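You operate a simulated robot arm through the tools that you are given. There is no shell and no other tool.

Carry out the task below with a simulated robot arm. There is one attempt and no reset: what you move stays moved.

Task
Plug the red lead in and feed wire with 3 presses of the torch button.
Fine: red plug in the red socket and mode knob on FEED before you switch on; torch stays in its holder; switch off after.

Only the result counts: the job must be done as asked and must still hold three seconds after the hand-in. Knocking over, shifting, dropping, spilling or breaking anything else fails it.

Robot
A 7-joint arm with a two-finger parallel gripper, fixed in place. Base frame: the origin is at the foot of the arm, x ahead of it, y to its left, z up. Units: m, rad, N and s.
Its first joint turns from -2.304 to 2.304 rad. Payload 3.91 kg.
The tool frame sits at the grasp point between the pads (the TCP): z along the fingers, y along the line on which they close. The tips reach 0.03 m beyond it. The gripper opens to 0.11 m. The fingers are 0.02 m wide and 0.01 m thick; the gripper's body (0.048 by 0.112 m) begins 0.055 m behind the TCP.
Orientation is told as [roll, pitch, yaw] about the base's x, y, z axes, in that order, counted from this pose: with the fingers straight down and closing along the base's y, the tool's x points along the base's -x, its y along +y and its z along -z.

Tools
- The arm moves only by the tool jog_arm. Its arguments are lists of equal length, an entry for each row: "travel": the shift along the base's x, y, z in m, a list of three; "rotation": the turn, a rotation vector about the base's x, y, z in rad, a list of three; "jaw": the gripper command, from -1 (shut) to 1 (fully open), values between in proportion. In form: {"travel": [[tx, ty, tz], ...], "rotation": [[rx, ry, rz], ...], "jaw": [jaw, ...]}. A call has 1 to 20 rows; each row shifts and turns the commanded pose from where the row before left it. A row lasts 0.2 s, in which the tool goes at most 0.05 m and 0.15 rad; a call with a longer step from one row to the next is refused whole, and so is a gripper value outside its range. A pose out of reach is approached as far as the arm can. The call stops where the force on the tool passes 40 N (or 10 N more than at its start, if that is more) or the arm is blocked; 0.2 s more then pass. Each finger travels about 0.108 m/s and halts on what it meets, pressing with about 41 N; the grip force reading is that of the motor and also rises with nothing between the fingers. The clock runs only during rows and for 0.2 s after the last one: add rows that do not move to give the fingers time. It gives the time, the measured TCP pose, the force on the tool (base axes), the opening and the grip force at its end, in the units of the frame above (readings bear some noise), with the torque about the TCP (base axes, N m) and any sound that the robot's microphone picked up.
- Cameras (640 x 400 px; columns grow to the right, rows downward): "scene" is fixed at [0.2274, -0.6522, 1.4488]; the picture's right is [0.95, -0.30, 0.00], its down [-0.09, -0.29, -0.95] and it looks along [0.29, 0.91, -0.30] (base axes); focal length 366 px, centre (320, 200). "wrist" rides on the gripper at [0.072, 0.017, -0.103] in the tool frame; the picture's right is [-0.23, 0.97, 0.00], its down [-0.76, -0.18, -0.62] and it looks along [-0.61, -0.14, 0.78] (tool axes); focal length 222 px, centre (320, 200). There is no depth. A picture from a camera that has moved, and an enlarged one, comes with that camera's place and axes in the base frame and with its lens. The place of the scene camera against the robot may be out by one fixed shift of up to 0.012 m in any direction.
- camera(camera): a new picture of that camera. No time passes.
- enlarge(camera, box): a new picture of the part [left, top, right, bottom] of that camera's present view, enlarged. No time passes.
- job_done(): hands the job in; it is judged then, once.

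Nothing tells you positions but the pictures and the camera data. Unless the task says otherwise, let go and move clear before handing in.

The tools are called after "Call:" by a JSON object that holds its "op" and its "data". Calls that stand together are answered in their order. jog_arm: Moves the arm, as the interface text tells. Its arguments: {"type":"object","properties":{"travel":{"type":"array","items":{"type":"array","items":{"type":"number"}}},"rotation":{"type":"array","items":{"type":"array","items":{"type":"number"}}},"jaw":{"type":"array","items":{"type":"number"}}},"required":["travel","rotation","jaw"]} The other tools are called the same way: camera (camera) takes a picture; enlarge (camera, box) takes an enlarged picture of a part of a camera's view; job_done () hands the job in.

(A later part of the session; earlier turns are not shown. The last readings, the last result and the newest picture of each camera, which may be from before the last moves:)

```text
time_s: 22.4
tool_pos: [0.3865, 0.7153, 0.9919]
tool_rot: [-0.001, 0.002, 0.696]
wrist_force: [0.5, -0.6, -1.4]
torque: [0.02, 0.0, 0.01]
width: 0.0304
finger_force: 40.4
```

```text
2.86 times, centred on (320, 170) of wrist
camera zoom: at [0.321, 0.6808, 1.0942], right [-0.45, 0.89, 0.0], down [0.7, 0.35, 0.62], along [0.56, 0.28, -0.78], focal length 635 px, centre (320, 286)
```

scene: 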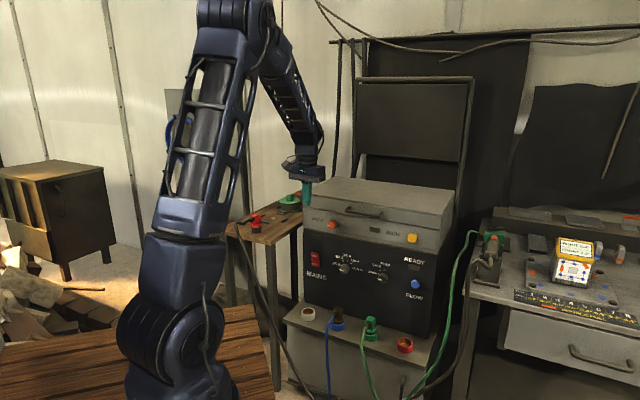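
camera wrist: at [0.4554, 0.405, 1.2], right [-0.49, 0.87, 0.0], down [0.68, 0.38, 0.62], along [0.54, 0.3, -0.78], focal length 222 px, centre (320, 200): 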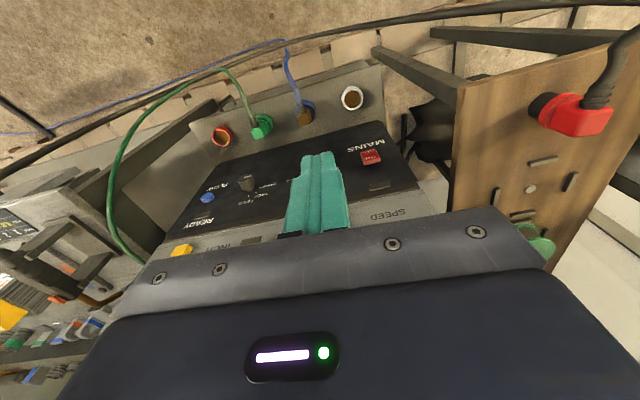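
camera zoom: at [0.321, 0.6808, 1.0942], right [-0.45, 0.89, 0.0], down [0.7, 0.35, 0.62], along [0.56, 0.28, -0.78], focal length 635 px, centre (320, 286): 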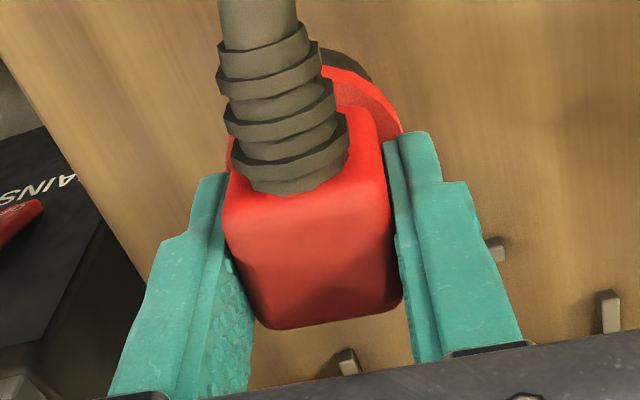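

The plug is held well, so I'll carry on at moderate speed: a bit higher, then out in front of the machine.

Call:
{"op": "jog_arm", "data": {"travel": [[0, 0, 0.01], [0, 0, 0.015], [0, 0, 0.015], [0.005, -0.012, 0.005], [0.009, -0.021, 0], [0.011, -0.026, 0], [0.011, -0.026, 0], [0.011, -0.026, 0], [0.011, -0.026, 0], [0.011, -0.026, 0], [0.011, -0.026, 0], [0.011, -0.026, 0], [0.011, -0.026, 0], [0.011, -0.026, 0], [0.005, -0.012, 0], [0, 0, 0]], "rotation": [[0, 0, 0], [0, 0, 0], [0, 0, 0], [0, 0, 0], [0, 0, 0], [0, 0, 0], [0, 0, 0], [0, 0, 0], [0, 0, 0], [0, 0, 0], [0, 0, 0], [0, 0, 0], [0, 0, 0], [0, 0, 0], [0, 0, 0], [0, 0, 0]], "jaw": [-1, -1, -1, -1, -1, -1, -1, -1, -1, -1, -1, -1, -1, -1, -1, -1]}}

Call:
{"op": "camera", "data": {"camera": "wrist"}}

Call:
{"op": "camera", "data": {"camera": "scene"}}

```text
time_s: 25.8
tool_pos: [0.5046, 0.4352, 1.0357]
tool_rot: [-0.001, 0.0, 0.697]
wrist_force: [-1.0, -1.2, -1.3]
torque: [0.02, 0.02, 0.02]
width: 0.0306
finger_force: 41.2
```

```text
taken
camera wrist: at [0.4391, 0.4009, 1.1389], right [-0.45, 0.89, 0.0], down [0.7, 0.35, 0.62], along [0.56, 0.28, -0.78], focal length 222 px, centre (320, 200)
```

wrist: 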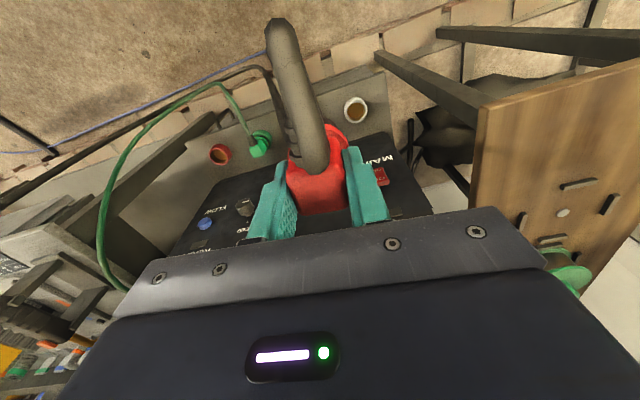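

```text
taken
```

scene: 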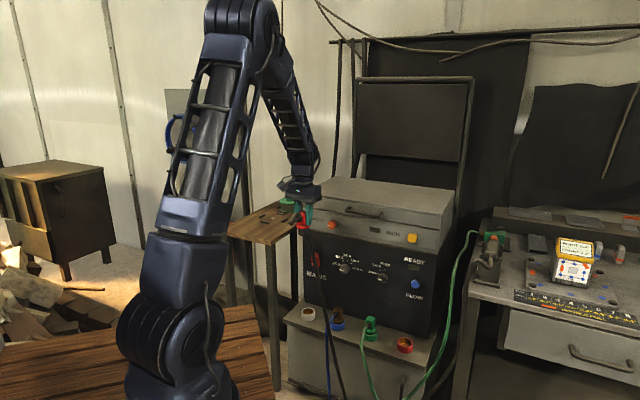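

The plug is still held. Next I'll carry it to a standoff point above and just in front of the red socket.

Call:
{"op": "jog_arm", "data": {"travel": [[0.008, -0.006, -0.005], [0.016, -0.012, -0.012], [0.018, -0.0135, -0.016], [0.018, -0.0135, -0.016], [0.018, -0.0135, -0.016], [0.018, -0.0135, -0.016], [0.018, -0.0135, -0.016], [0.018, -0.0135, -0.016], [0.018, -0.0135, -0.016], [0.018, -0.0135, -0.016], [0.018, -0.0135, -0.016], [0.018, -0.0135, -0.016], [0.018, -0.0135, -0.016], [0.018, -0.0135, -0.016], [0.018, -0.0135, -0.016], [0.012, -0.009, -0.01], [0, 0, 0]], "rotation": [[0, 0, 0], [0, 0, 0], [0, 0, 0], [0, 0, 0], [0, 0, 0], [0, 0, 0], [0, 0, 0], [0, 0, 0], [0, 0, 0], [0, 0, 0], [0, 0, 0], [0, 0, 0], [0, 0, 0], [0, 0, 0], [0, 0, 0], [0, 0, 0], [0, 0, 0]], "jaw": [-1, -1, -1, -1, -1, -1, -1, -1, -1, -1, -1, -1, -1, -1, -1, -1, -1]}}

Call:
{"op": "camera", "data": {"camera": "wrist"}}

Call:
{"op": "camera", "data": {"camera": "scene"}}

```text
time_s: 29.4
tool_pos: [0.775, 0.2324, 0.8005]
tool_rot: [0.0, -0.001, 0.696]
wrist_force: [0.3, 0.7, -1.4]
torque: [-0.01, 0.0, -0.01]
width: 0.0306
finger_force: 40.9
```

```text
taken
camera wrist: at [0.7089, 0.1985, 0.9045], right [-0.45, 0.89, 0.0], down [0.7, 0.35, 0.62], along [0.56, 0.28, -0.78], focal length 222 px, centre (320, 200)
```

wrist: 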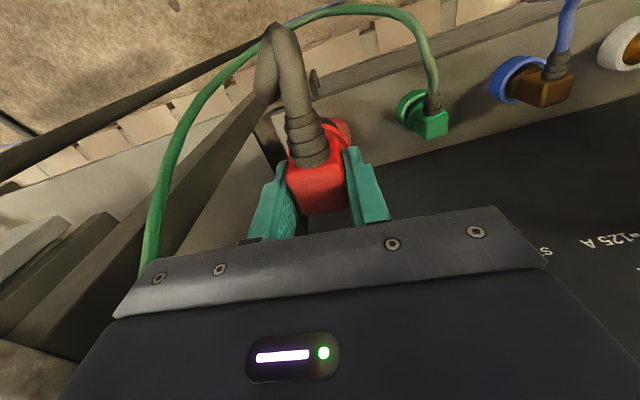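

```text
taken
```

scene: 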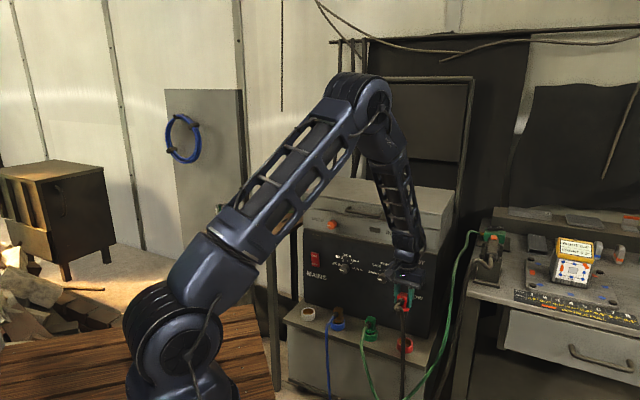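

The held plug hides the red socket from the wrist camera. I'll shift sideways along the row so the socket shows clearly at close range.

Call:
{"op": "jog_arm", "data": {"travel": [[-0.015, 0.015, 0], [-0.02, 0.02, 0], [-0.02, 0.02, 0], [-0.015, 0.015, 0], [0, 0, 0], [0, 0, 0]], "rotation": [[0, 0, 0.03], [0, 0, 0], [0, 0, 0], [0, 0, 0], [0, 0, 0], [0, 0, 0]], "jaw": [-1, -1, -1, -1, -1, -1]}}

Call:
{"op": "camera", "data": {"camera": "wrist"}}

Call:
{"op": "enlarge", "data": {"camera": "scene", "box": [340, 260, 440, 360]}}

```text
time_s: 30.8
tool_pos: [0.7045, 0.302, 0.7995]
tool_rot: [0.0, 0.0, 0.73]
wrist_force: [-0.4, 0.3, -2.3]
torque: [0.0, 0.0, -0.01]
width: 0.0305
finger_force: 40.8
```

```text
taken
camera wrist: at [0.6397, 0.267, 0.9039], right [-0.48, 0.88, 0.0], down [0.69, 0.37, 0.62], along [0.55, 0.3, -0.78], focal length 222 px, centre (320, 200)
```

wrist: 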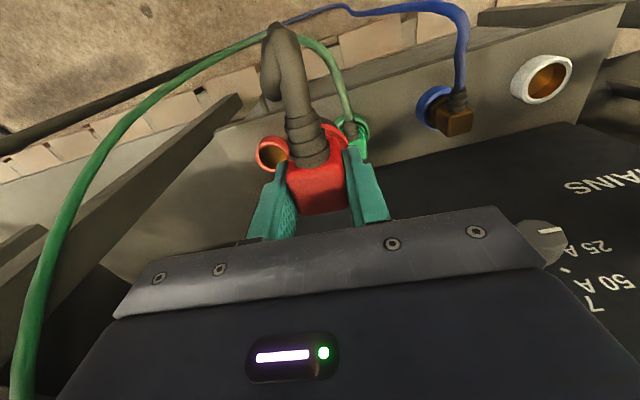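

```text
4.00 times, centred on (390, 310) of scene
camera zoom: at [0.2274, -0.6522, 1.4488], right [0.95, -0.3, 0.0], down [-0.09, -0.29, -0.95], along [0.29, 0.91, -0.3], focal length 1464 px, centre (40, -240)
```

zoom: 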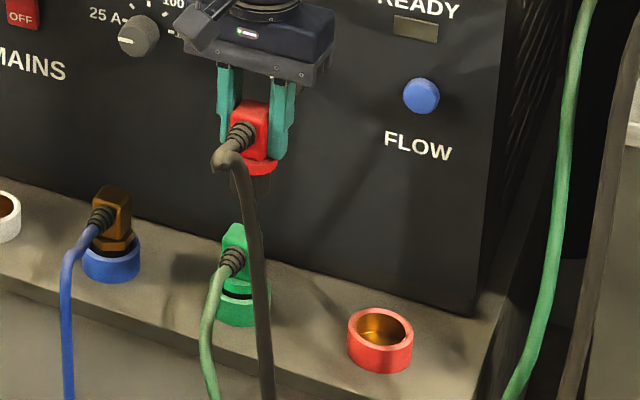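

The red socket is starting to show. One more shift will give a clean view.

Call:
{"op": "jog_arm", "data": {"travel": [[-0.015, 0.015, 0], [-0.02, 0.02, 0], [-0.02, 0.02, 0], [-0.015, 0.015, 0], [0, 0, 0], [0, 0, 0]], "rotation": [[0, 0, 0], [0, 0, 0], [0, 0, 0], [0, 0, 0], [0, 0, 0], [0, 0, 0]], "jaw": [-1, -1, -1, -1, -1, -1]}}

Call:
{"op": "enlarge", "data": {"camera": "wrist", "box": [180, 110, 300, 210]}}

Call:
{"op": "camera", "data": {"camera": "wrist"}}

```text
time_s: 32.2
tool_pos: [0.6342, 0.3732, 0.8019]
tool_rot: [0.001, 0.0, 0.727]
wrist_force: [-0.3, 0.0, 0.1]
torque: [-0.02, 0.01, -0.02]
width: 0.0308
finger_force: 40.8
```

```text
4.00 times, centred on (240, 160) of wrist
camera zoom: at [0.57, 0.337, 0.9047], right [-0.48, 0.88, 0.0], down [0.69, 0.37, 0.62], along [0.55, 0.3, -0.78], focal length 888 px, centre (640, 360)
```

zoom: 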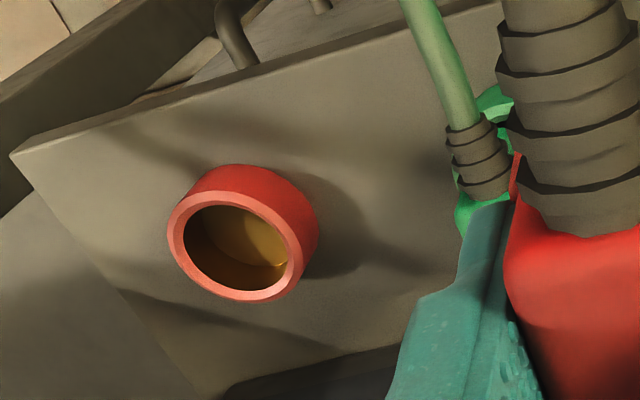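

```text
taken
camera wrist: at [0.57, 0.337, 0.9047], right [-0.48, 0.88, 0.0], down [0.69, 0.37, 0.62], along [0.55, 0.3, -0.78], focal length 222 px, centre (320, 200)
```

wrist: 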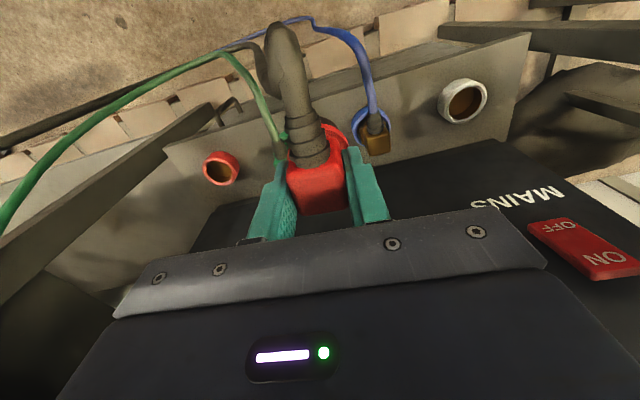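

I get the red socket rim at about (0.829, 0.280, 0.575). To confirm it I'll view it once from the other side, higher and further right.

Call:
{"op": "jog_arm", "data": {"travel": [[0, -0.01, 0.012], [0.009, -0.0195, 0.013], [0.009, -0.0195, 0.013], [0.009, -0.0195, 0.013], [0.009, -0.0195, 0.013], [0.009, -0.0195, 0.013], [0.009, -0.0195, 0.013], [0.009, -0.0195, 0.013], [0.009, -0.0195, 0.013], [0.009, -0.0195, 0.013], [0.009, -0.0195, 0.013], [0.009, -0.0195, 0.013], [0.007, -0.01, 0.0], [0, 0, 0], [0, 0, 0]], "rotation": [[0, 0, 0], [0, 0, 0], [0, 0, 0], [0, 0, 0], [0, 0, 0], [0, 0, 0], [0, 0, 0], [0, 0, 0], [0, 0, 0], [0, 0, 0], [0, 0, 0], [0, 0, 0], [0, 0, 0], [0, 0, 0], [0, 0, 0]], "jaw": [-1, -1, -1, -1, -1, -1, -1, -1, -1, -1, -1, -1, -1, -1, -1]}}

Call:
{"op": "camera", "data": {"camera": "wrist"}}

Call:
{"op": "enlarge", "data": {"camera": "wrist", "box": [320, 50, 480, 190]}}

Call:
{"op": "camera", "data": {"camera": "scene"}}

```text
time_s: 35.4
tool_pos: [0.7404, 0.1381, 0.9563]
tool_rot: [0.001, 0.001, 0.728]
wrist_force: [0.3, 0.6, -1.5]
torque: [-0.02, -0.01, 0.01]
width: 0.0306
finger_force: 40.8
```

```text
taken
camera wrist: at [0.676, 0.1017, 1.0592], right [-0.48, 0.88, 0.0], down [0.69, 0.37, 0.62], along [0.55, 0.3, -0.78], focal length 222 px, centre (320, 200)
```

wrist: 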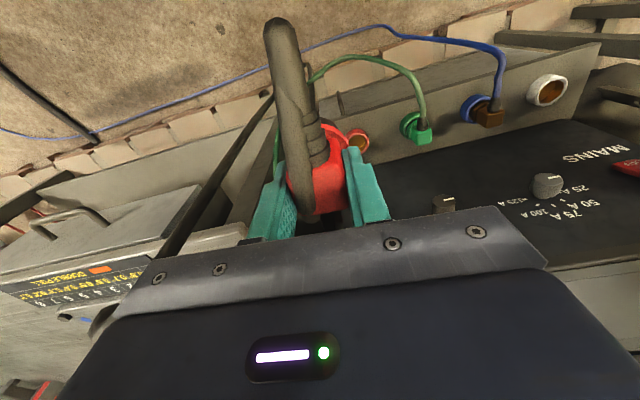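

```text
2.86 times, centred on (400, 120) of wrist
camera zoom: at [0.676, 0.1017, 1.0592], right [-0.48, 0.88, 0.0], down [0.69, 0.37, 0.62], along [0.55, 0.3, -0.78], focal length 635 px, centre (91, 429)
```

zoom: 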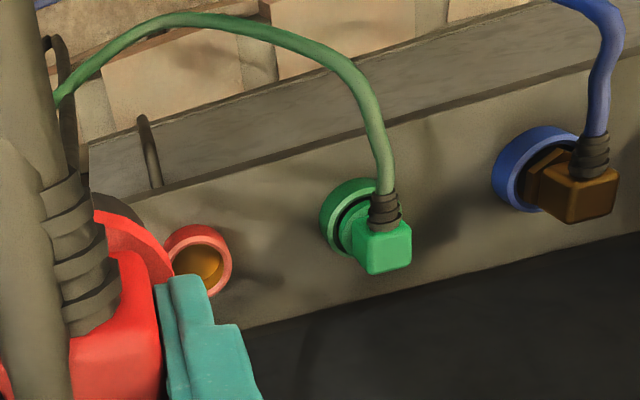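

```text
taken
```

scene: 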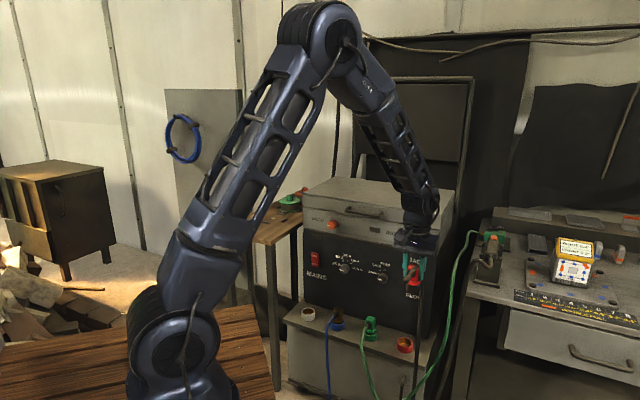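

The two views agree on a rim centre near (0.825, 0.281, 0.578). I'll approach from the standoff point to just above the socket.

Call:
{"op": "jog_arm", "data": {"travel": [[0.004, 0.01, -0.01], [0.007, 0.02, -0.022], [0.008, 0.022, -0.025], [0.008, 0.022, -0.025], [0.008, 0.02, -0.025], [0.006, 0.008, -0.02], [0.005, 0.005, -0.025], [0.006, 0.006, -0.025], [0.008, 0.008, -0.02], [0.008, 0.008, -0.02], [0.008, 0.008, -0.02], [0.0086, 0.0059, -0.015], [0, 0, 0], [0, 0, 0]], "rotation": [[0, 0, 0], [0, 0, 0], [0, 0, 0], [0, 0, 0], [0, 0, 0], [0, 0, 0], [0, 0, 0], [0, 0, 0], [0, 0, 0], [0, 0, 0], [0, 0, 0], [0, 0, 0], [0, 0, 0], [0, 0, 0]], "jaw": [-1, -1, -1, -1, -1, -1, -1, -1, -1, -1, -1, -1, -1, -1]}}

Call:
{"op": "camera", "data": {"camera": "wrist"}}

Call:
{"op": "enlarge", "data": {"camera": "scene", "box": [370, 290, 440, 360]}}

```text
time_s: 38.4
tool_pos: [0.825, 0.2813, 0.7044]
tool_rot: [0.0, 0.0, 0.728]
wrist_force: [-0.5, 0.9, -1.1]
torque: [-0.02, -0.02, -0.04]
width: 0.0304
finger_force: 41.3
```

```text
taken
camera wrist: at [0.7606, 0.2451, 0.8072], right [-0.48, 0.88, 0.0], down [0.69, 0.37, 0.62], along [0.55, 0.3, -0.78], focal length 222 px, centre (320, 200)
```

wrist: 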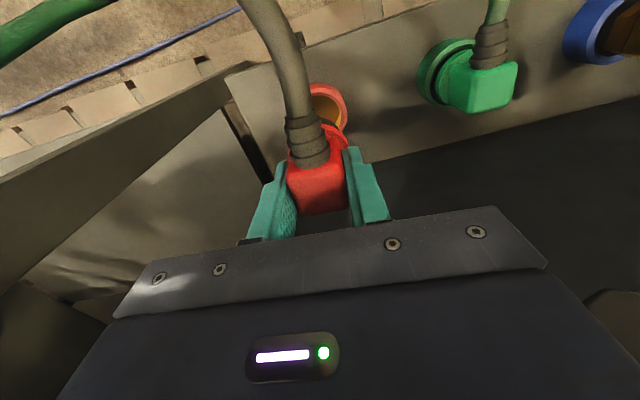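

```text
5.71 times, centred on (405, 325) of scene
camera zoom: at [0.2274, -0.6522, 1.4488], right [0.95, -0.3, 0.0], down [-0.09, -0.29, -0.95], along [0.29, 0.91, -0.3], focal length 2091 px, centre (-166, -514)
```

zoom: 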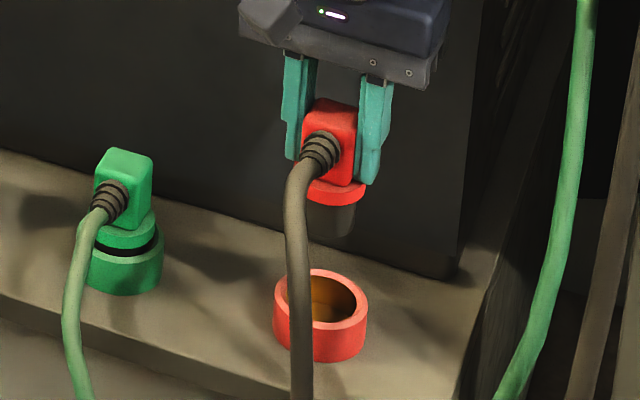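

In the scene view the plug lines up laterally with the socket. I'm zooming in on the wrist view to check the depth direction.

Call:
{"op": "enlarge", "data": {"camera": "wrist", "box": [270, 60, 370, 160]}}

Call:
{"op": "enlarge", "data": {"camera": "scene", "box": [385, 300, 425, 350]}}

```text
4.00 times, centred on (320, 110) of wrist
camera zoom: at [0.7606, 0.2451, 0.8072], right [-0.48, 0.88, 0.0], down [0.69, 0.37, 0.62], along [0.55, 0.3, -0.78], focal length 888 px, centre (320, 560)
```

zoom: 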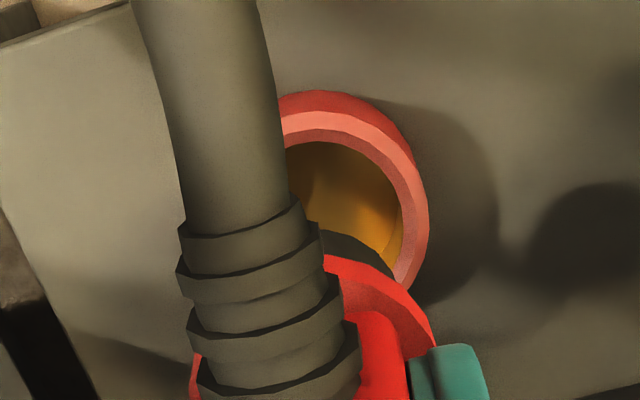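

```text
8.00 times, centred on (405, 325) of scene
camera zoom: at [0.2274, -0.6522, 1.4488], right [0.95, -0.3, 0.0], down [-0.09, -0.29, -0.95], along [0.29, 0.91, -0.3], focal length 2927 px, centre (-360, -800)
```

zoom: 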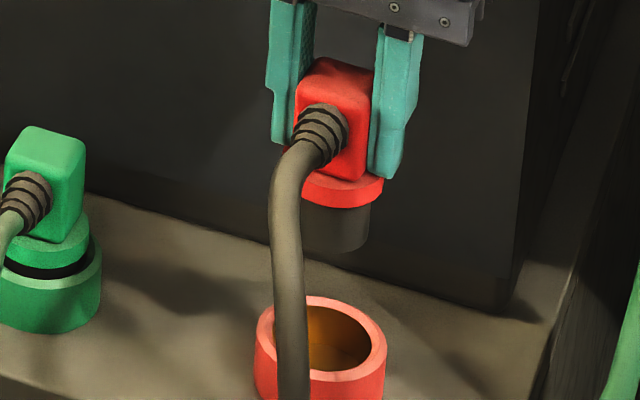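

I need a correction of about 2 mm, then I'll go down to just above the rim and check again.

Call:
{"op": "jog_arm", "data": {"travel": [[0.002, -0.0014, -0.015], [0, 0, -0.015], [0, 0, -0.012], [0, 0, -0.008], [0, 0, 0], [0, 0, 0]], "rotation": [[0, 0, 0], [0, 0, 0], [0, 0, 0], [0, 0, 0], [0, 0, 0], [0, 0, 0]], "jaw": [-1, -1, -1, -1, -1, -1]}}

Call:
{"op": "enlarge", "data": {"camera": "scene", "box": [385, 300, 425, 350]}}

Call:
{"op": "enlarge", "data": {"camera": "wrist", "box": [270, 60, 370, 160]}}

```text
time_s: 39.8
tool_pos: [0.8257, 0.2798, 0.6533]
tool_rot: [-0.002, -0.002, 0.726]
wrist_force: [0.6, 0.4, -1.3]
torque: [0.01, 0.02, -0.01]
width: 0.0305
finger_force: 40.8
```

```text
8.00 times, centred on (405, 325) of scene
camera zoom: at [0.2274, -0.6522, 1.4488], right [0.95, -0.3, 0.0], down [-0.09, -0.29, -0.95], along [0.29, 0.91, -0.3], focal length 2927 px, centre (-360, -800)
```

zoom: 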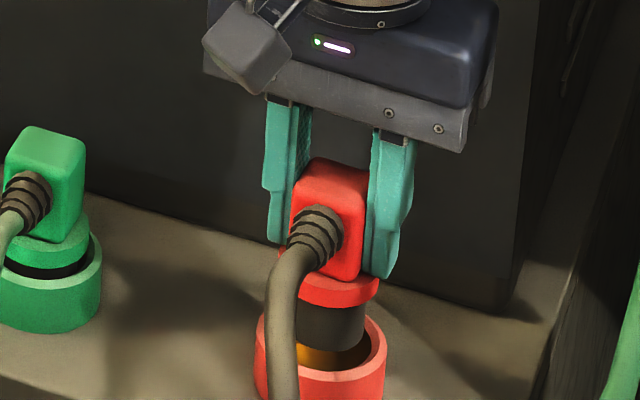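

```text
4.00 times, centred on (320, 110) of wrist
camera zoom: at [0.7619, 0.2441, 0.7572], right [-0.48, 0.88, 0.0], down [0.69, 0.37, 0.62], along [0.55, 0.3, -0.78], focal length 888 px, centre (320, 560)
```

zoom: 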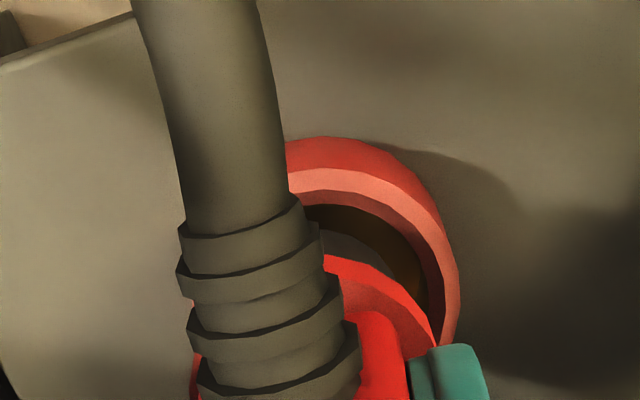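

The plug is concentric with the socket to within a couple of millimetres, so I'm lowering it slowly.

Call:
{"op": "jog_arm", "data": {"travel": [[0, 0, -0.004], [0, 0, -0.004], [0, 0, -0.004], [0, 0, -0.004], [0, 0, 0]], "rotation": [[0, 0, 0], [0, 0, 0], [0, 0, 0], [0, 0, 0], [0, 0, 0]], "jaw": [-1, -1, -1, -1, -1]}}

Call:
{"op": "enlarge", "data": {"camera": "scene", "box": [385, 300, 425, 350]}}

```text
time_s: 40.7
tool_pos: [0.8275, 0.2803, 0.6446]
tool_rot: [0.002, 0.0, 0.729]
wrist_force: [-9.5, -3.3, 16.4]
torque: [-0.49, 0.71, -0.14]
width: 0.0304
finger_force: 41.1
stopped in row 4: the force on the tool passed its limit at 46 N (the readings are from after the stop); the commanded pose is now the measured one
```

```text
8.00 times, centred on (405, 325) of scene
camera zoom: at [0.2274, -0.6522, 1.4488], right [0.95, -0.3, 0.0], down [-0.09, -0.29, -0.95], along [0.29, 0.91, -0.3], focal length 2927 px, centre (-360, -800)
```

zoom: 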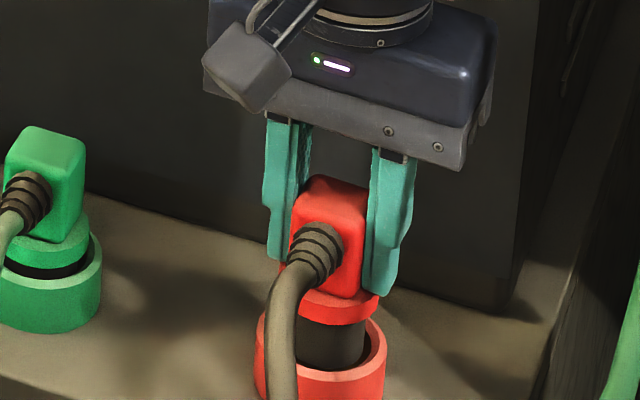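

Contact came at rim level, and the torque puts it on the −y side, so the plug sits slightly too far toward −y. I'll lift a little, shift and try again.

Call:
{"op": "jog_arm", "data": {"travel": [[0, 0, 0.006], [0.001, 0.0035, 0], [0, 0, 0], [0, 0, -0.003], [0, 0, -0.003], [0, 0, -0.002], [0, 0, -0.002], [0, 0, -0.002], [0, 0, 0]], "rotation": [[0, 0, 0], [0, 0, 0], [0, 0, 0], [0, 0, 0], [0, 0, 0], [0, 0, 0], [0, 0, 0], [0, 0, 0], [0, 0, 0]], "jaw": [-1, -1, -1, -1, -1, -1, -1, -1, -1]}}

Call:
{"op": "enlarge", "data": {"camera": "scene", "box": [385, 300, 425, 350]}}

Call:
{"op": "enlarge", "data": {"camera": "wrist", "box": [270, 60, 370, 160]}}

```text
time_s: 42.7
tool_pos: [0.8277, 0.2843, 0.6359]
tool_rot: [0.0, -0.002, 0.727]
wrist_force: [0.0, 0.9, -0.4]
torque: [0.0, 0.0, 0.02]
width: 0.0303
finger_force: 41.4
```

```text
8.00 times, centred on (405, 325) of scene
camera zoom: at [0.2274, -0.6522, 1.4488], right [0.95, -0.3, 0.0], down [-0.09, -0.29, -0.95], along [0.29, 0.91, -0.3], focal length 2927 px, centre (-360, -800)
```

zoom: 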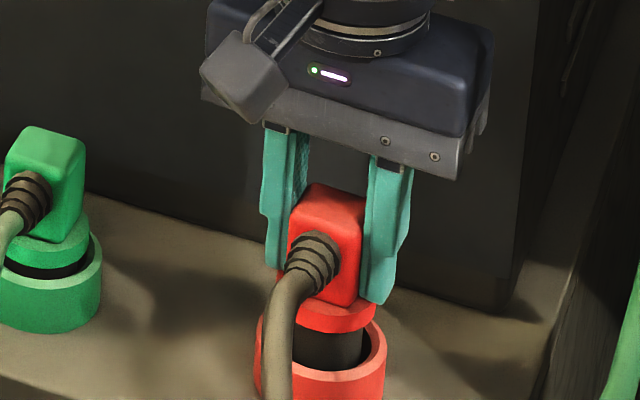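

```text
4.00 times, centred on (320, 110) of wrist
camera zoom: at [0.7641, 0.2481, 0.7405], right [-0.48, 0.88, 0.0], down [0.69, 0.37, 0.62], along [0.55, 0.3, -0.78], focal length 888 px, centre (320, 560)
```

zoom: 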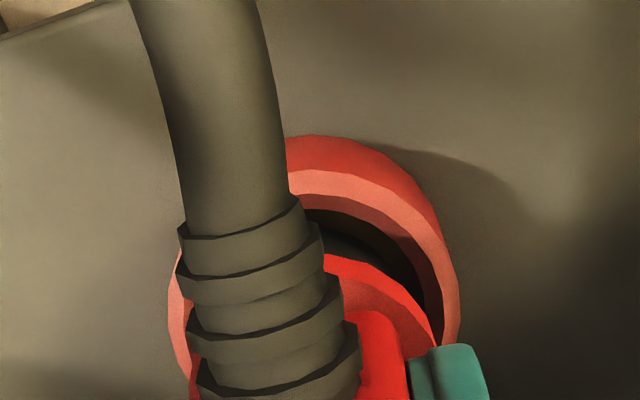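

It now enters the socket with no contact force, so I'm continuing down until it seats.

Call:
{"op": "jog_arm", "data": {"travel": [[0, 0, -0.003], [0, 0, -0.003], [0, 0, -0.003], [0, 0, -0.003], [0, 0, -0.003], [0, 0, -0.003], [0, 0, -0.003], [0, 0, -0.003], [0, 0, 0]], "rotation": [[0, 0, 0], [0, 0, 0], [0, 0, 0], [0, 0, 0], [0, 0, 0], [0, 0, 0], [0, 0, 0], [0, 0, 0], [0, 0, 0]], "jaw": [-1, -1, -1, -1, -1, -1, -1, -1, -1]}}

Call:
{"op": "enlarge", "data": {"camera": "scene", "box": [365, 300, 425, 360]}}

Call:
{"op": "enlarge", "data": {"camera": "wrist", "box": [270, 60, 370, 160]}}

```text
time_s: 44.0
tool_pos: [0.8281, 0.2838, 0.6251]
tool_rot: [-0.002, -0.003, 0.726]
wrist_force: [-11.5, -6.3, 17.6]
torque: [-0.33, 0.58, 0.01]
width: 0.0306
finger_force: 41.3
stopped in row 6: the force on the tool passed its limit at 48 N (the readings are from after the stop); the commanded pose is now the measured one
```

```text
6.67 times, centred on (395, 330) of scene
camera zoom: at [0.2274, -0.6522, 1.4488], right [0.95, -0.3, 0.0], down [-0.09, -0.29, -0.95], along [0.29, 0.91, -0.3], focal length 2439 px, centre (-180, -667)
```

zoom: 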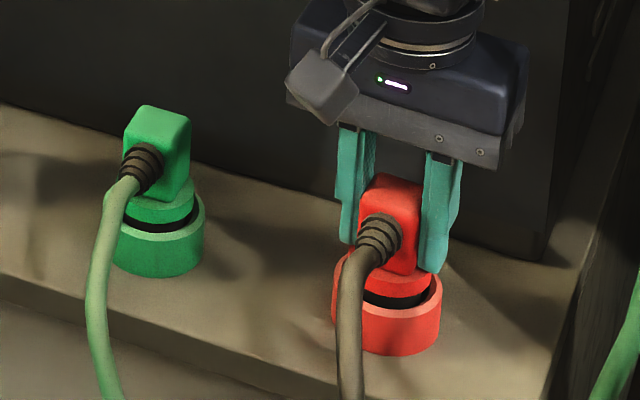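

```text
4.00 times, centred on (320, 110) of wrist
camera zoom: at [0.7641, 0.2482, 0.728], right [-0.48, 0.88, 0.0], down [0.69, 0.37, 0.62], along [0.55, 0.3, -0.78], focal length 888 px, centre (320, 560)
```

zoom: 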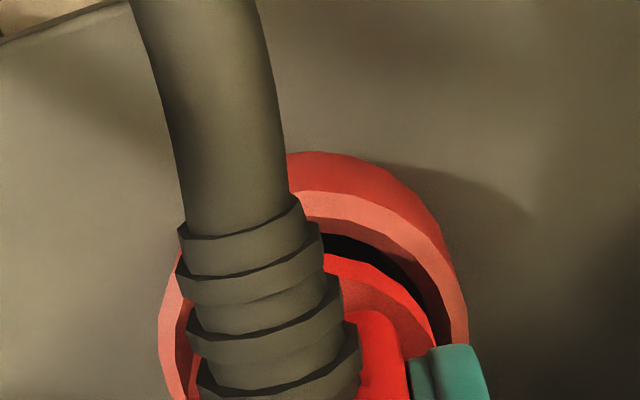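

The plug went in about 20 mm and stopped firmly. I'll compare its seating with the green plug beside it before letting go.

Call:
{"op": "enlarge", "data": {"camera": "scene", "box": [375, 320, 415, 345]}}

Call:
{"op": "enlarge", "data": {"camera": "scene", "box": [320, 305, 400, 355]}}

Call:
{"op": "jog_arm", "data": {"travel": [[0, 0, 0], [0, 0, 0]], "rotation": [[0, 0, 0], [0, 0, 0]], "jaw": [-1, -1]}}

```text
16.00 times, centred on (395, 332) of scene
camera zoom: at [0.2274, -0.6522, 1.4488], right [0.95, -0.3, 0.0], down [-0.09, -0.29, -0.95], along [0.29, 0.91, -0.3], focal length 5854 px, centre (-880, -1920)
```

zoom: 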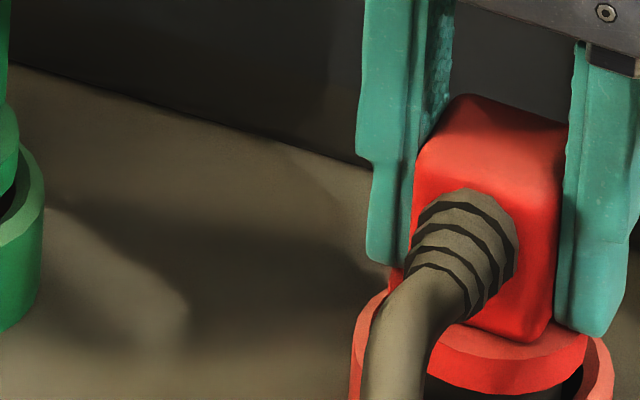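

```text
8.00 times, centred on (360, 330) of scene
camera zoom: at [0.2274, -0.6522, 1.4488], right [0.95, -0.3, 0.0], down [-0.09, -0.29, -0.95], along [0.29, 0.91, -0.3], focal length 2927 px, centre (0, -840)
```

zoom: 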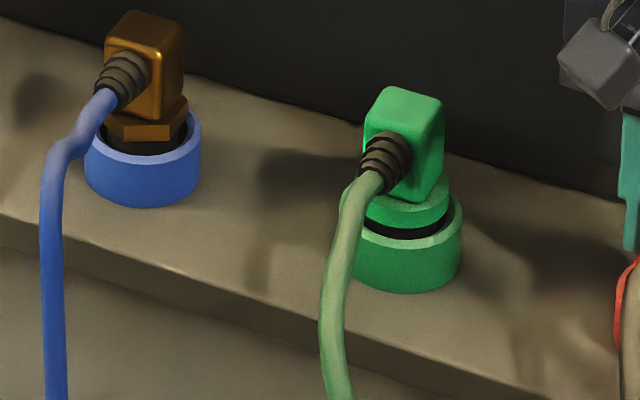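

```text
time_s: 44.6
tool_pos: [0.8282, 0.2839, 0.6256]
tool_rot: [-0.003, -0.001, 0.726]
wrist_force: [-11.5, -7.2, 24.9]
torque: [-0.24, 0.59, 0.01]
width: 0.0307
finger_force: 40.9
```

Call:
{"op": "enlarge", "data": {"camera": "scene", "box": [365, 315, 445, 365]}}

```text
8.00 times, centred on (405, 340) of scene
camera zoom: at [0.2274, -0.6522, 1.4488], right [0.95, -0.3, 0.0], down [-0.09, -0.29, -0.95], along [0.29, 0.91, -0.3], focal length 2927 px, centre (-360, -920)
```

zoom: 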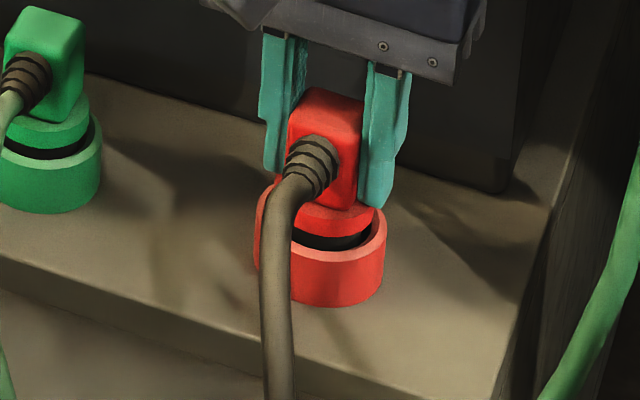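

The red plug sits as deep as the green one does in its own socket. I'll release it and back straight up.

Call:
{"op": "jog_arm", "data": {"travel": [[0, 0, 0], [0, 0, 0], [0, 0, 0], [0, 0, 0.02], [0, 0, 0.03], [0, 0, 0.03], [-0.02, -0.02, 0.03], [-0.02, -0.02, 0.03], [0, 0, 0]], "rotation": [[0, 0, 0], [0, 0, 0], [0, 0, 0], [0, 0, 0], [0, 0, 0], [0, 0, 0], [0, 0, 0], [0, 0, 0], [0, 0, 0]], "jaw": [0.3, 0.3, 0.3, 0.3, 0.3, 0.3, 0.3, 0.3, 0.3]}}

Call:
{"op": "camera", "data": {"camera": "wrist"}}

Call:
{"op": "enlarge", "data": {"camera": "scene", "box": [345, 305, 445, 365]}}

```text
time_s: 46.6
tool_pos: [0.7899, 0.2441, 0.7642]
tool_rot: [-0.001, 0.0, 0.726]
wrist_force: [0.6, 0.0, -0.8]
torque: [-0.03, 0.01, 0.0]
width: 0.0713
finger_force: 0.1
```

```text
taken
camera wrist: at [0.7251, 0.2075, 0.8668], right [-0.48, 0.88, 0.0], down [0.69, 0.37, 0.62], along [0.55, 0.3, -0.78], focal length 222 px, centre (320, 200)
```

wrist: 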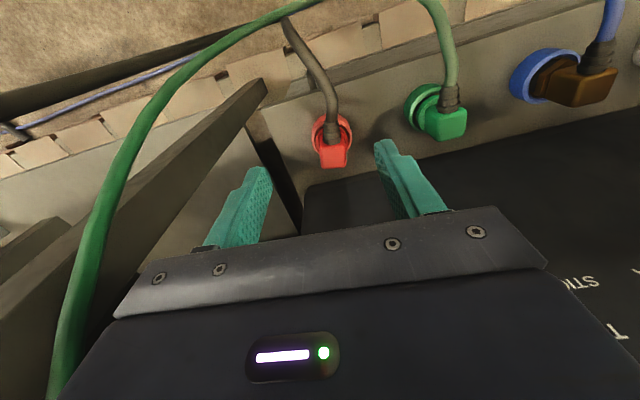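

```text
6.40 times, centred on (395, 335) of scene
camera zoom: at [0.2274, -0.6522, 1.4488], right [0.95, -0.3, 0.0], down [-0.09, -0.29, -0.95], along [0.29, 0.91, -0.3], focal length 2342 px, centre (-160, -664)
```

zoom: 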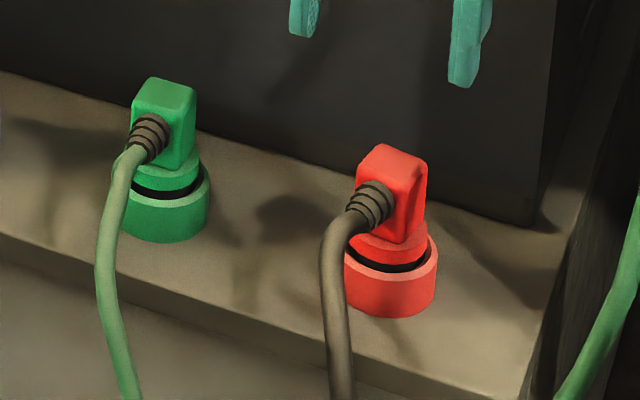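

The red plug is seated and standing straight. Next is the mode knob, so I'll back off and tilt the tool toward the panel for a level view.

Call:
{"op": "jog_arm", "data": {"travel": [[-0.025, -0.01, 0.02], [-0.033, 0.0, 0.01], [-0.033, 0.015, 0.005], [-0.033, 0.015, 0], [-0.033, 0.02, 0], [-0.033, 0.02, 0], [-0.033, 0.02, 0], [-0.033, 0.02, 0], [-0.01, 0.01, 0], [0, 0, 0]], "rotation": [[0, 0, 0.06], [0.0795, -0.0795, 0], [0.0795, -0.0795, 0], [0.0795, -0.0795, 0], [0.0795, -0.0795, 0], [0.0795, -0.0795, 0], [0.0795, -0.0795, 0], [0.0795, -0.0795, 0], [0.0795, -0.0795, 0], [0, 0, 0]], "jaw": [0.3, 0.3, 0.3, 0.3, 0.3, 0.3, 0.3, 0.3, 0.3, 0.3]}}

Call:
{"op": "camera", "data": {"camera": "wrist"}}

Call:
{"op": "camera", "data": {"camera": "scene"}}

```text
time_s: 48.8
tool_pos: [0.5236, 0.3543, 0.7989]
tool_rot: [-0.004, -0.902, 0.789]
wrist_force: [0.0, -0.4, -0.5]
torque: [0.0, -0.02, -0.03]
width: 0.0716
finger_force: 0.0
```

```text
taken
camera wrist: at [0.4227, 0.277, 0.8057], right [-0.59, 0.79, 0.18], down [0.11, -0.14, 0.98], along [0.8, 0.6, -0.01], focal length 222 px, centre (320, 200)
```

wrist: 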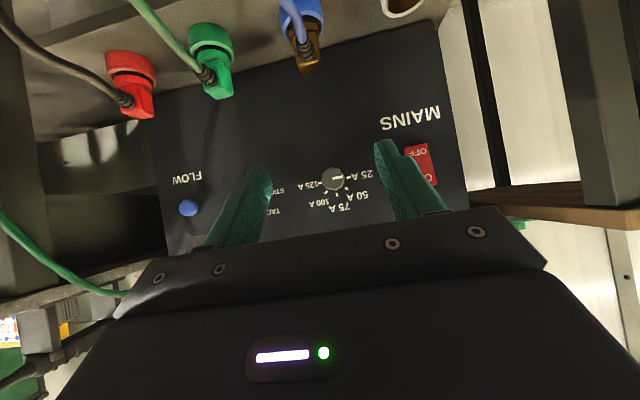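

```text
taken
```

scene: 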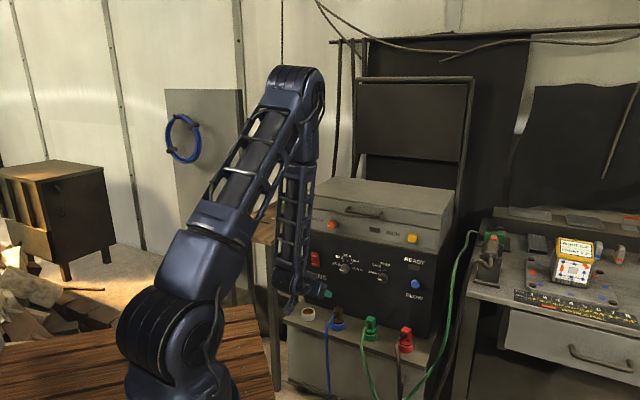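

The finger is covering the mode knob. I'll shift sideways and up a little for clear views of the whole panel.

Call:
{"op": "jog_arm", "data": {"travel": [[0.025, -0.025, 0.02], [0.03, -0.03, 0.02], [0, 0, 0.02], [0, 0, 0]], "rotation": [[0, 0, 0], [0, 0, 0], [0, 0, 0], [0, 0, 0]], "jaw": [0.3, 0.3, 0.3, 0.3]}}

Call:
{"op": "camera", "data": {"camera": "wrist"}}

Call:
{"op": "enlarge", "data": {"camera": "wrist", "box": [240, 90, 440, 230]}}

Call:
{"op": "enlarge", "data": {"camera": "scene", "box": [300, 230, 440, 310]}}

Call:
{"op": "enlarge", "data": {"camera": "scene", "box": [360, 250, 410, 290]}}

```text
time_s: 49.8
tool_pos: [0.5765, 0.3001, 0.8596]
tool_rot: [-0.004, -0.902, 0.789]
wrist_force: [0.3, -0.5, 0.4]
torque: [0.03, 0.02, 0.03]
width: 0.0713
finger_force: 0.0
```

```text
taken
camera wrist: at [0.4769, 0.2217, 0.8659], right [-0.59, 0.79, 0.18], down [0.11, -0.14, 0.98], along [0.8, 0.6, -0.01], focal length 222 px, centre (320, 200)
```

wrist: 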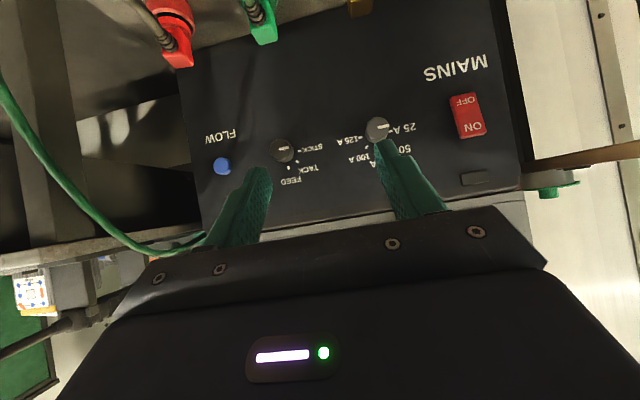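

```text
2.86 times, centred on (340, 160) of wrist
camera zoom: at [0.4769, 0.2217, 0.8659], right [-0.59, 0.79, 0.18], down [0.11, -0.14, 0.98], along [0.8, 0.6, -0.01], focal length 635 px, centre (263, 314)
```

zoom: 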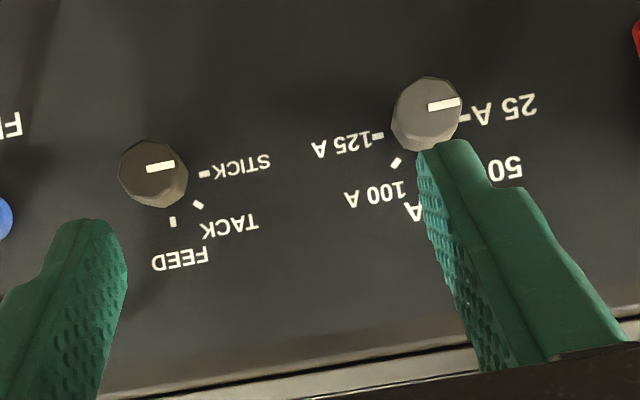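

```text
4.57 times, centred on (370, 270) of scene
camera zoom: at [0.2274, -0.6522, 1.4488], right [0.95, -0.3, 0.0], down [-0.09, -0.29, -0.95], along [0.29, 0.91, -0.3], focal length 1673 px, centre (91, -120)
```

zoom: 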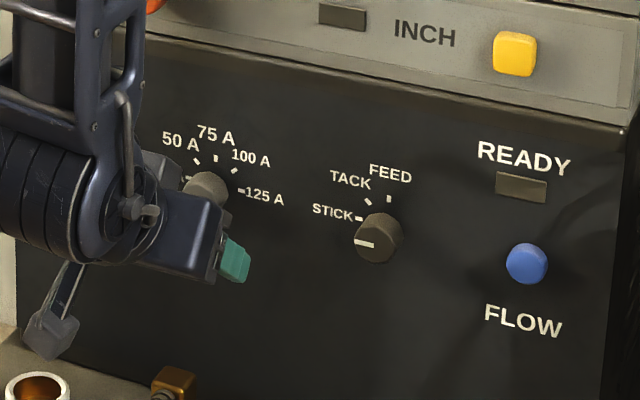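

```text
10.00 times, centred on (385, 270) of scene
camera zoom: at [0.2274, -0.6522, 1.4488], right [0.95, -0.3, 0.0], down [-0.09, -0.29, -0.95], along [0.29, 0.91, -0.3], focal length 3659 px, centre (-330, -500)
```

zoom: 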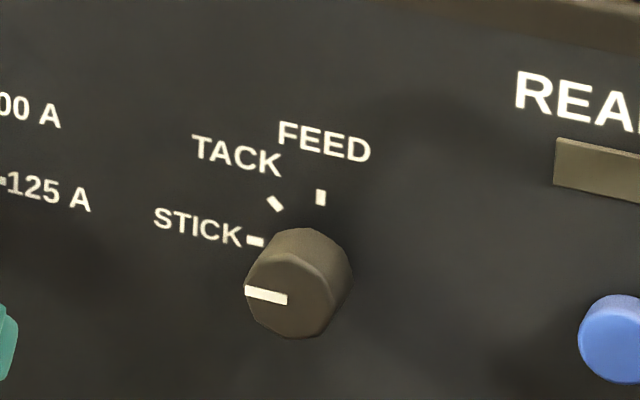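

The mode knob points at STICK, at 9 o'clock, and FEED is at 12 o'clock, so it needs 90° clockwise. I'll bring the tool horizontal at a standoff in front of the knob and check the alignment.

Call:
{"op": "jog_arm", "data": {"travel": [[0.0187, 0, -0.0133], [0.0187, 0, -0.0133], [0.0187, 0, -0.0133], [0.0187, 0, -0.0133], [0.0187, 0, -0.0133], [0.0187, 0.001, -0.0133], [0, 0, 0]], "rotation": [[0.0788, -0.0788, 0], [0.0788, -0.0788, 0], [0.0788, -0.0788, 0], [0.0788, -0.0788, 0], [0.0788, -0.0788, 0], [0.0788, -0.0788, 0], [0, 0, 0]], "jaw": [0.3, 0.3, 0.3, 0.3, 0.3, 0.3, 0.3]}}

Call:
{"op": "camera", "data": {"camera": "wrist"}}

Call:
{"op": "camera", "data": {"camera": "scene"}}

Call:
{"op": "enlarge", "data": {"camera": "wrist", "box": [240, 70, 400, 190]}}

```text
time_s: 51.4
tool_pos: [0.6906, 0.3013, 0.7779]
tool_rot: [-1.495, -1.569, 2.279]
wrist_force: [0.7, -0.8, 0.3]
torque: [0.0, 0.01, 0.0]
width: 0.0717
finger_force: 0.1
```

```text
taken
camera wrist: at [0.6064, 0.2392, 0.7064], right [-0.69, 0.69, 0.23], down [-0.32, -0.57, 0.76], along [0.65, 0.45, 0.61], focal length 222 px, centre (320, 200)
```

wrist: 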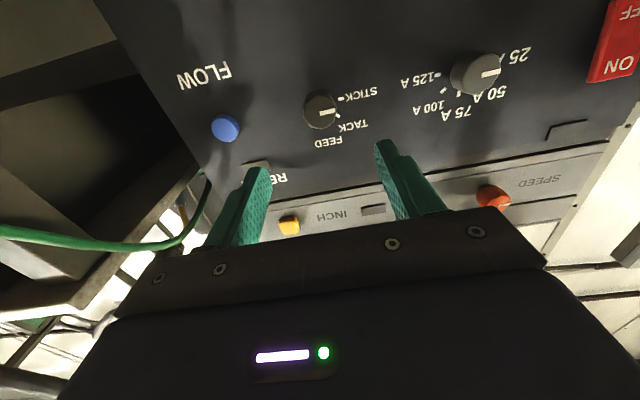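

```text
taken
```

scene: 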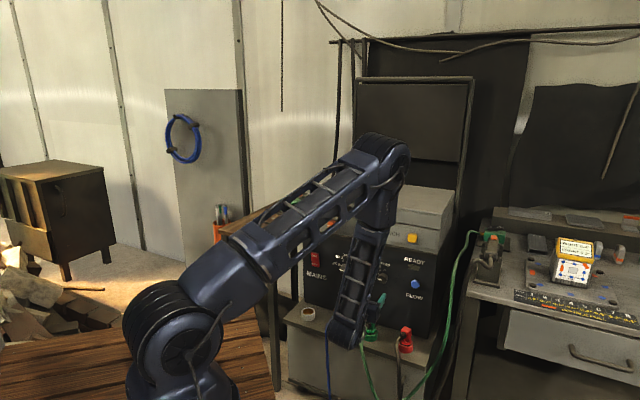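

```text
3.33 times, centred on (320, 130) of wrist
camera zoom: at [0.6064, 0.2392, 0.7064], right [-0.69, 0.69, 0.23], down [-0.32, -0.57, 0.76], along [0.65, 0.45, 0.61], focal length 740 px, centre (320, 433)
```

zoom: 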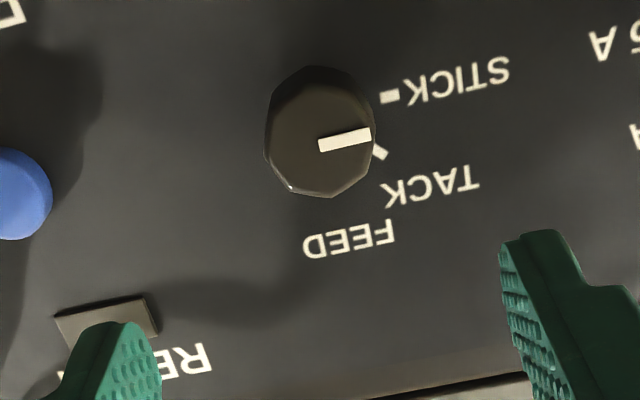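

Triangulated, the knob front is at z≈0.776 and about 0.128 m ahead, on the tool axis. I'll pre-roll the tool −45° so the 90° turn stays centred within the joint range, then check.

Call:
{"op": "jog_arm", "data": {"travel": [[0, 0, -0.002], [0, 0, 0], [0, 0, 0], [0, 0, 0], [0, 0, 0], [0, 0, 0], [0, 0, 0]], "rotation": [[-0.0926, -0.0925, 0], [-0.0926, -0.0925, 0], [-0.0926, -0.0925, 0], [-0.0926, -0.0925, 0], [-0.0926, -0.0925, 0], [-0.0926, -0.0925, 0], [0, 0, 0]], "jaw": [0.3, 0.3, 0.3, 0.3, 0.3, 0.3, 0.3]}}

Call:
{"op": "camera", "data": {"camera": "wrist"}}

Call:
{"op": "camera", "data": {"camera": "scene"}}

```text
time_s: 53.0
tool_pos: [0.6899, 0.3, 0.776]
tool_rot: [-1.57, -0.783, 2.355]
wrist_force: [0.7, 0.4, 0.6]
torque: [0.02, 0.03, -0.01]
width: 0.0712
finger_force: 0.1
```

```text
taken
camera wrist: at [0.6458, 0.1988, 0.7138], right [-0.6, 0.6, -0.53], down [-0.73, -0.15, 0.66], along [0.32, 0.79, 0.53], focal length 222 px, centre (320, 200)
```

wrist: 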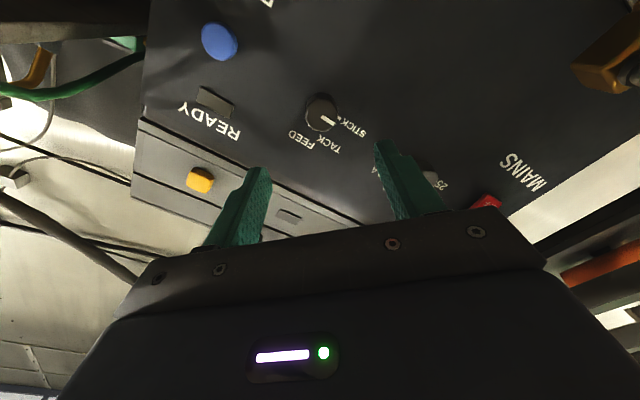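

```text
taken
```

scene: 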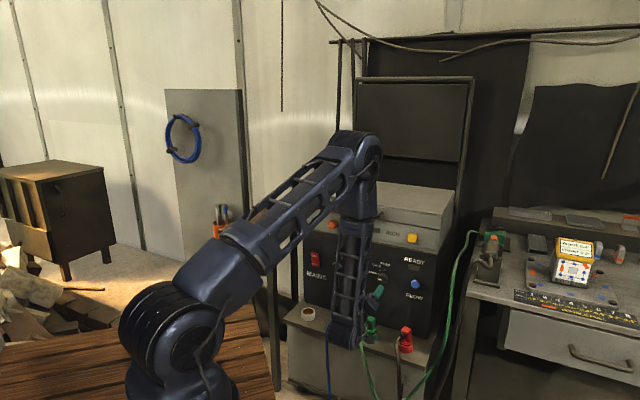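

The knob stays on the tool axis after the roll. I'm advancing toward it with the jaws open around it.

Call:
{"op": "jog_arm", "data": {"travel": [[0.0141, 0.0141, 0], [0.0141, 0.0141, 0], [0.0141, 0.0141, 0], [0.0141, 0.0141, 0], [0.0141, 0.0141, 0], [0, 0, 0]], "rotation": [[0, 0, 0], [0, 0, 0], [0, 0, 0], [0, 0, 0], [0, 0, 0], [0, 0, 0]], "jaw": [0.3, 0.3, 0.3, 0.3, 0.3, 0.3]}}

Call:
{"op": "camera", "data": {"camera": "wrist"}}

Call:
{"op": "enlarge", "data": {"camera": "scene", "box": [320, 240, 440, 340]}}

```text
time_s: 54.4
tool_pos: [0.7613, 0.3711, 0.7766]
tool_rot: [-1.567, -0.783, 2.354]
wrist_force: [-0.3, -0.3, 0.2]
torque: [0.01, -0.02, -0.01]
width: 0.0716
finger_force: 0.1
```

```text
taken
camera wrist: at [0.7168, 0.2695, 0.7133], right [-0.6, 0.6, -0.53], down [-0.73, -0.15, 0.66], along [0.32, 0.79, 0.53], focal length 222 px, centre (320, 200)
```

wrist: 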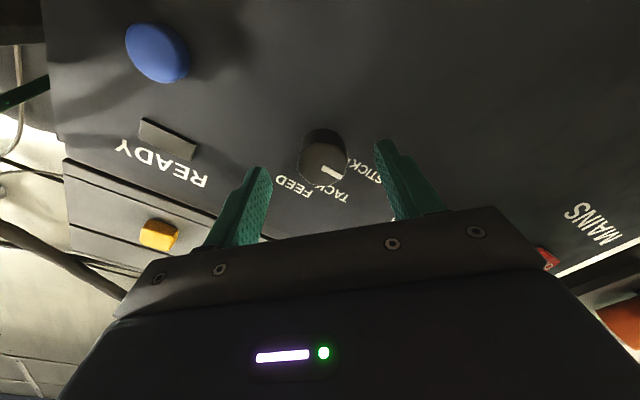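

```text
4.00 times, centred on (380, 290) of scene
camera zoom: at [0.2274, -0.6522, 1.4488], right [0.95, -0.3, 0.0], down [-0.09, -0.29, -0.95], along [0.29, 0.91, -0.3], focal length 1464 px, centre (80, -160)
```

zoom: 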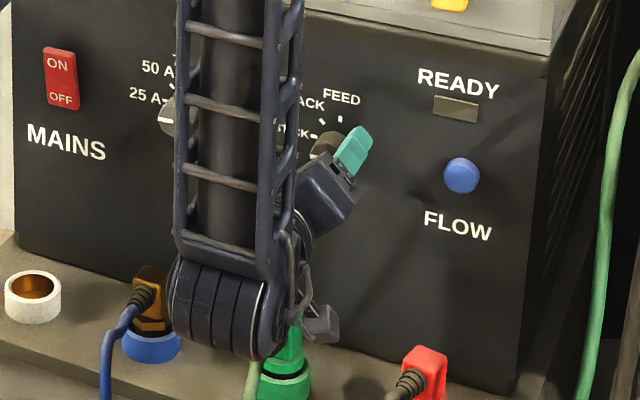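

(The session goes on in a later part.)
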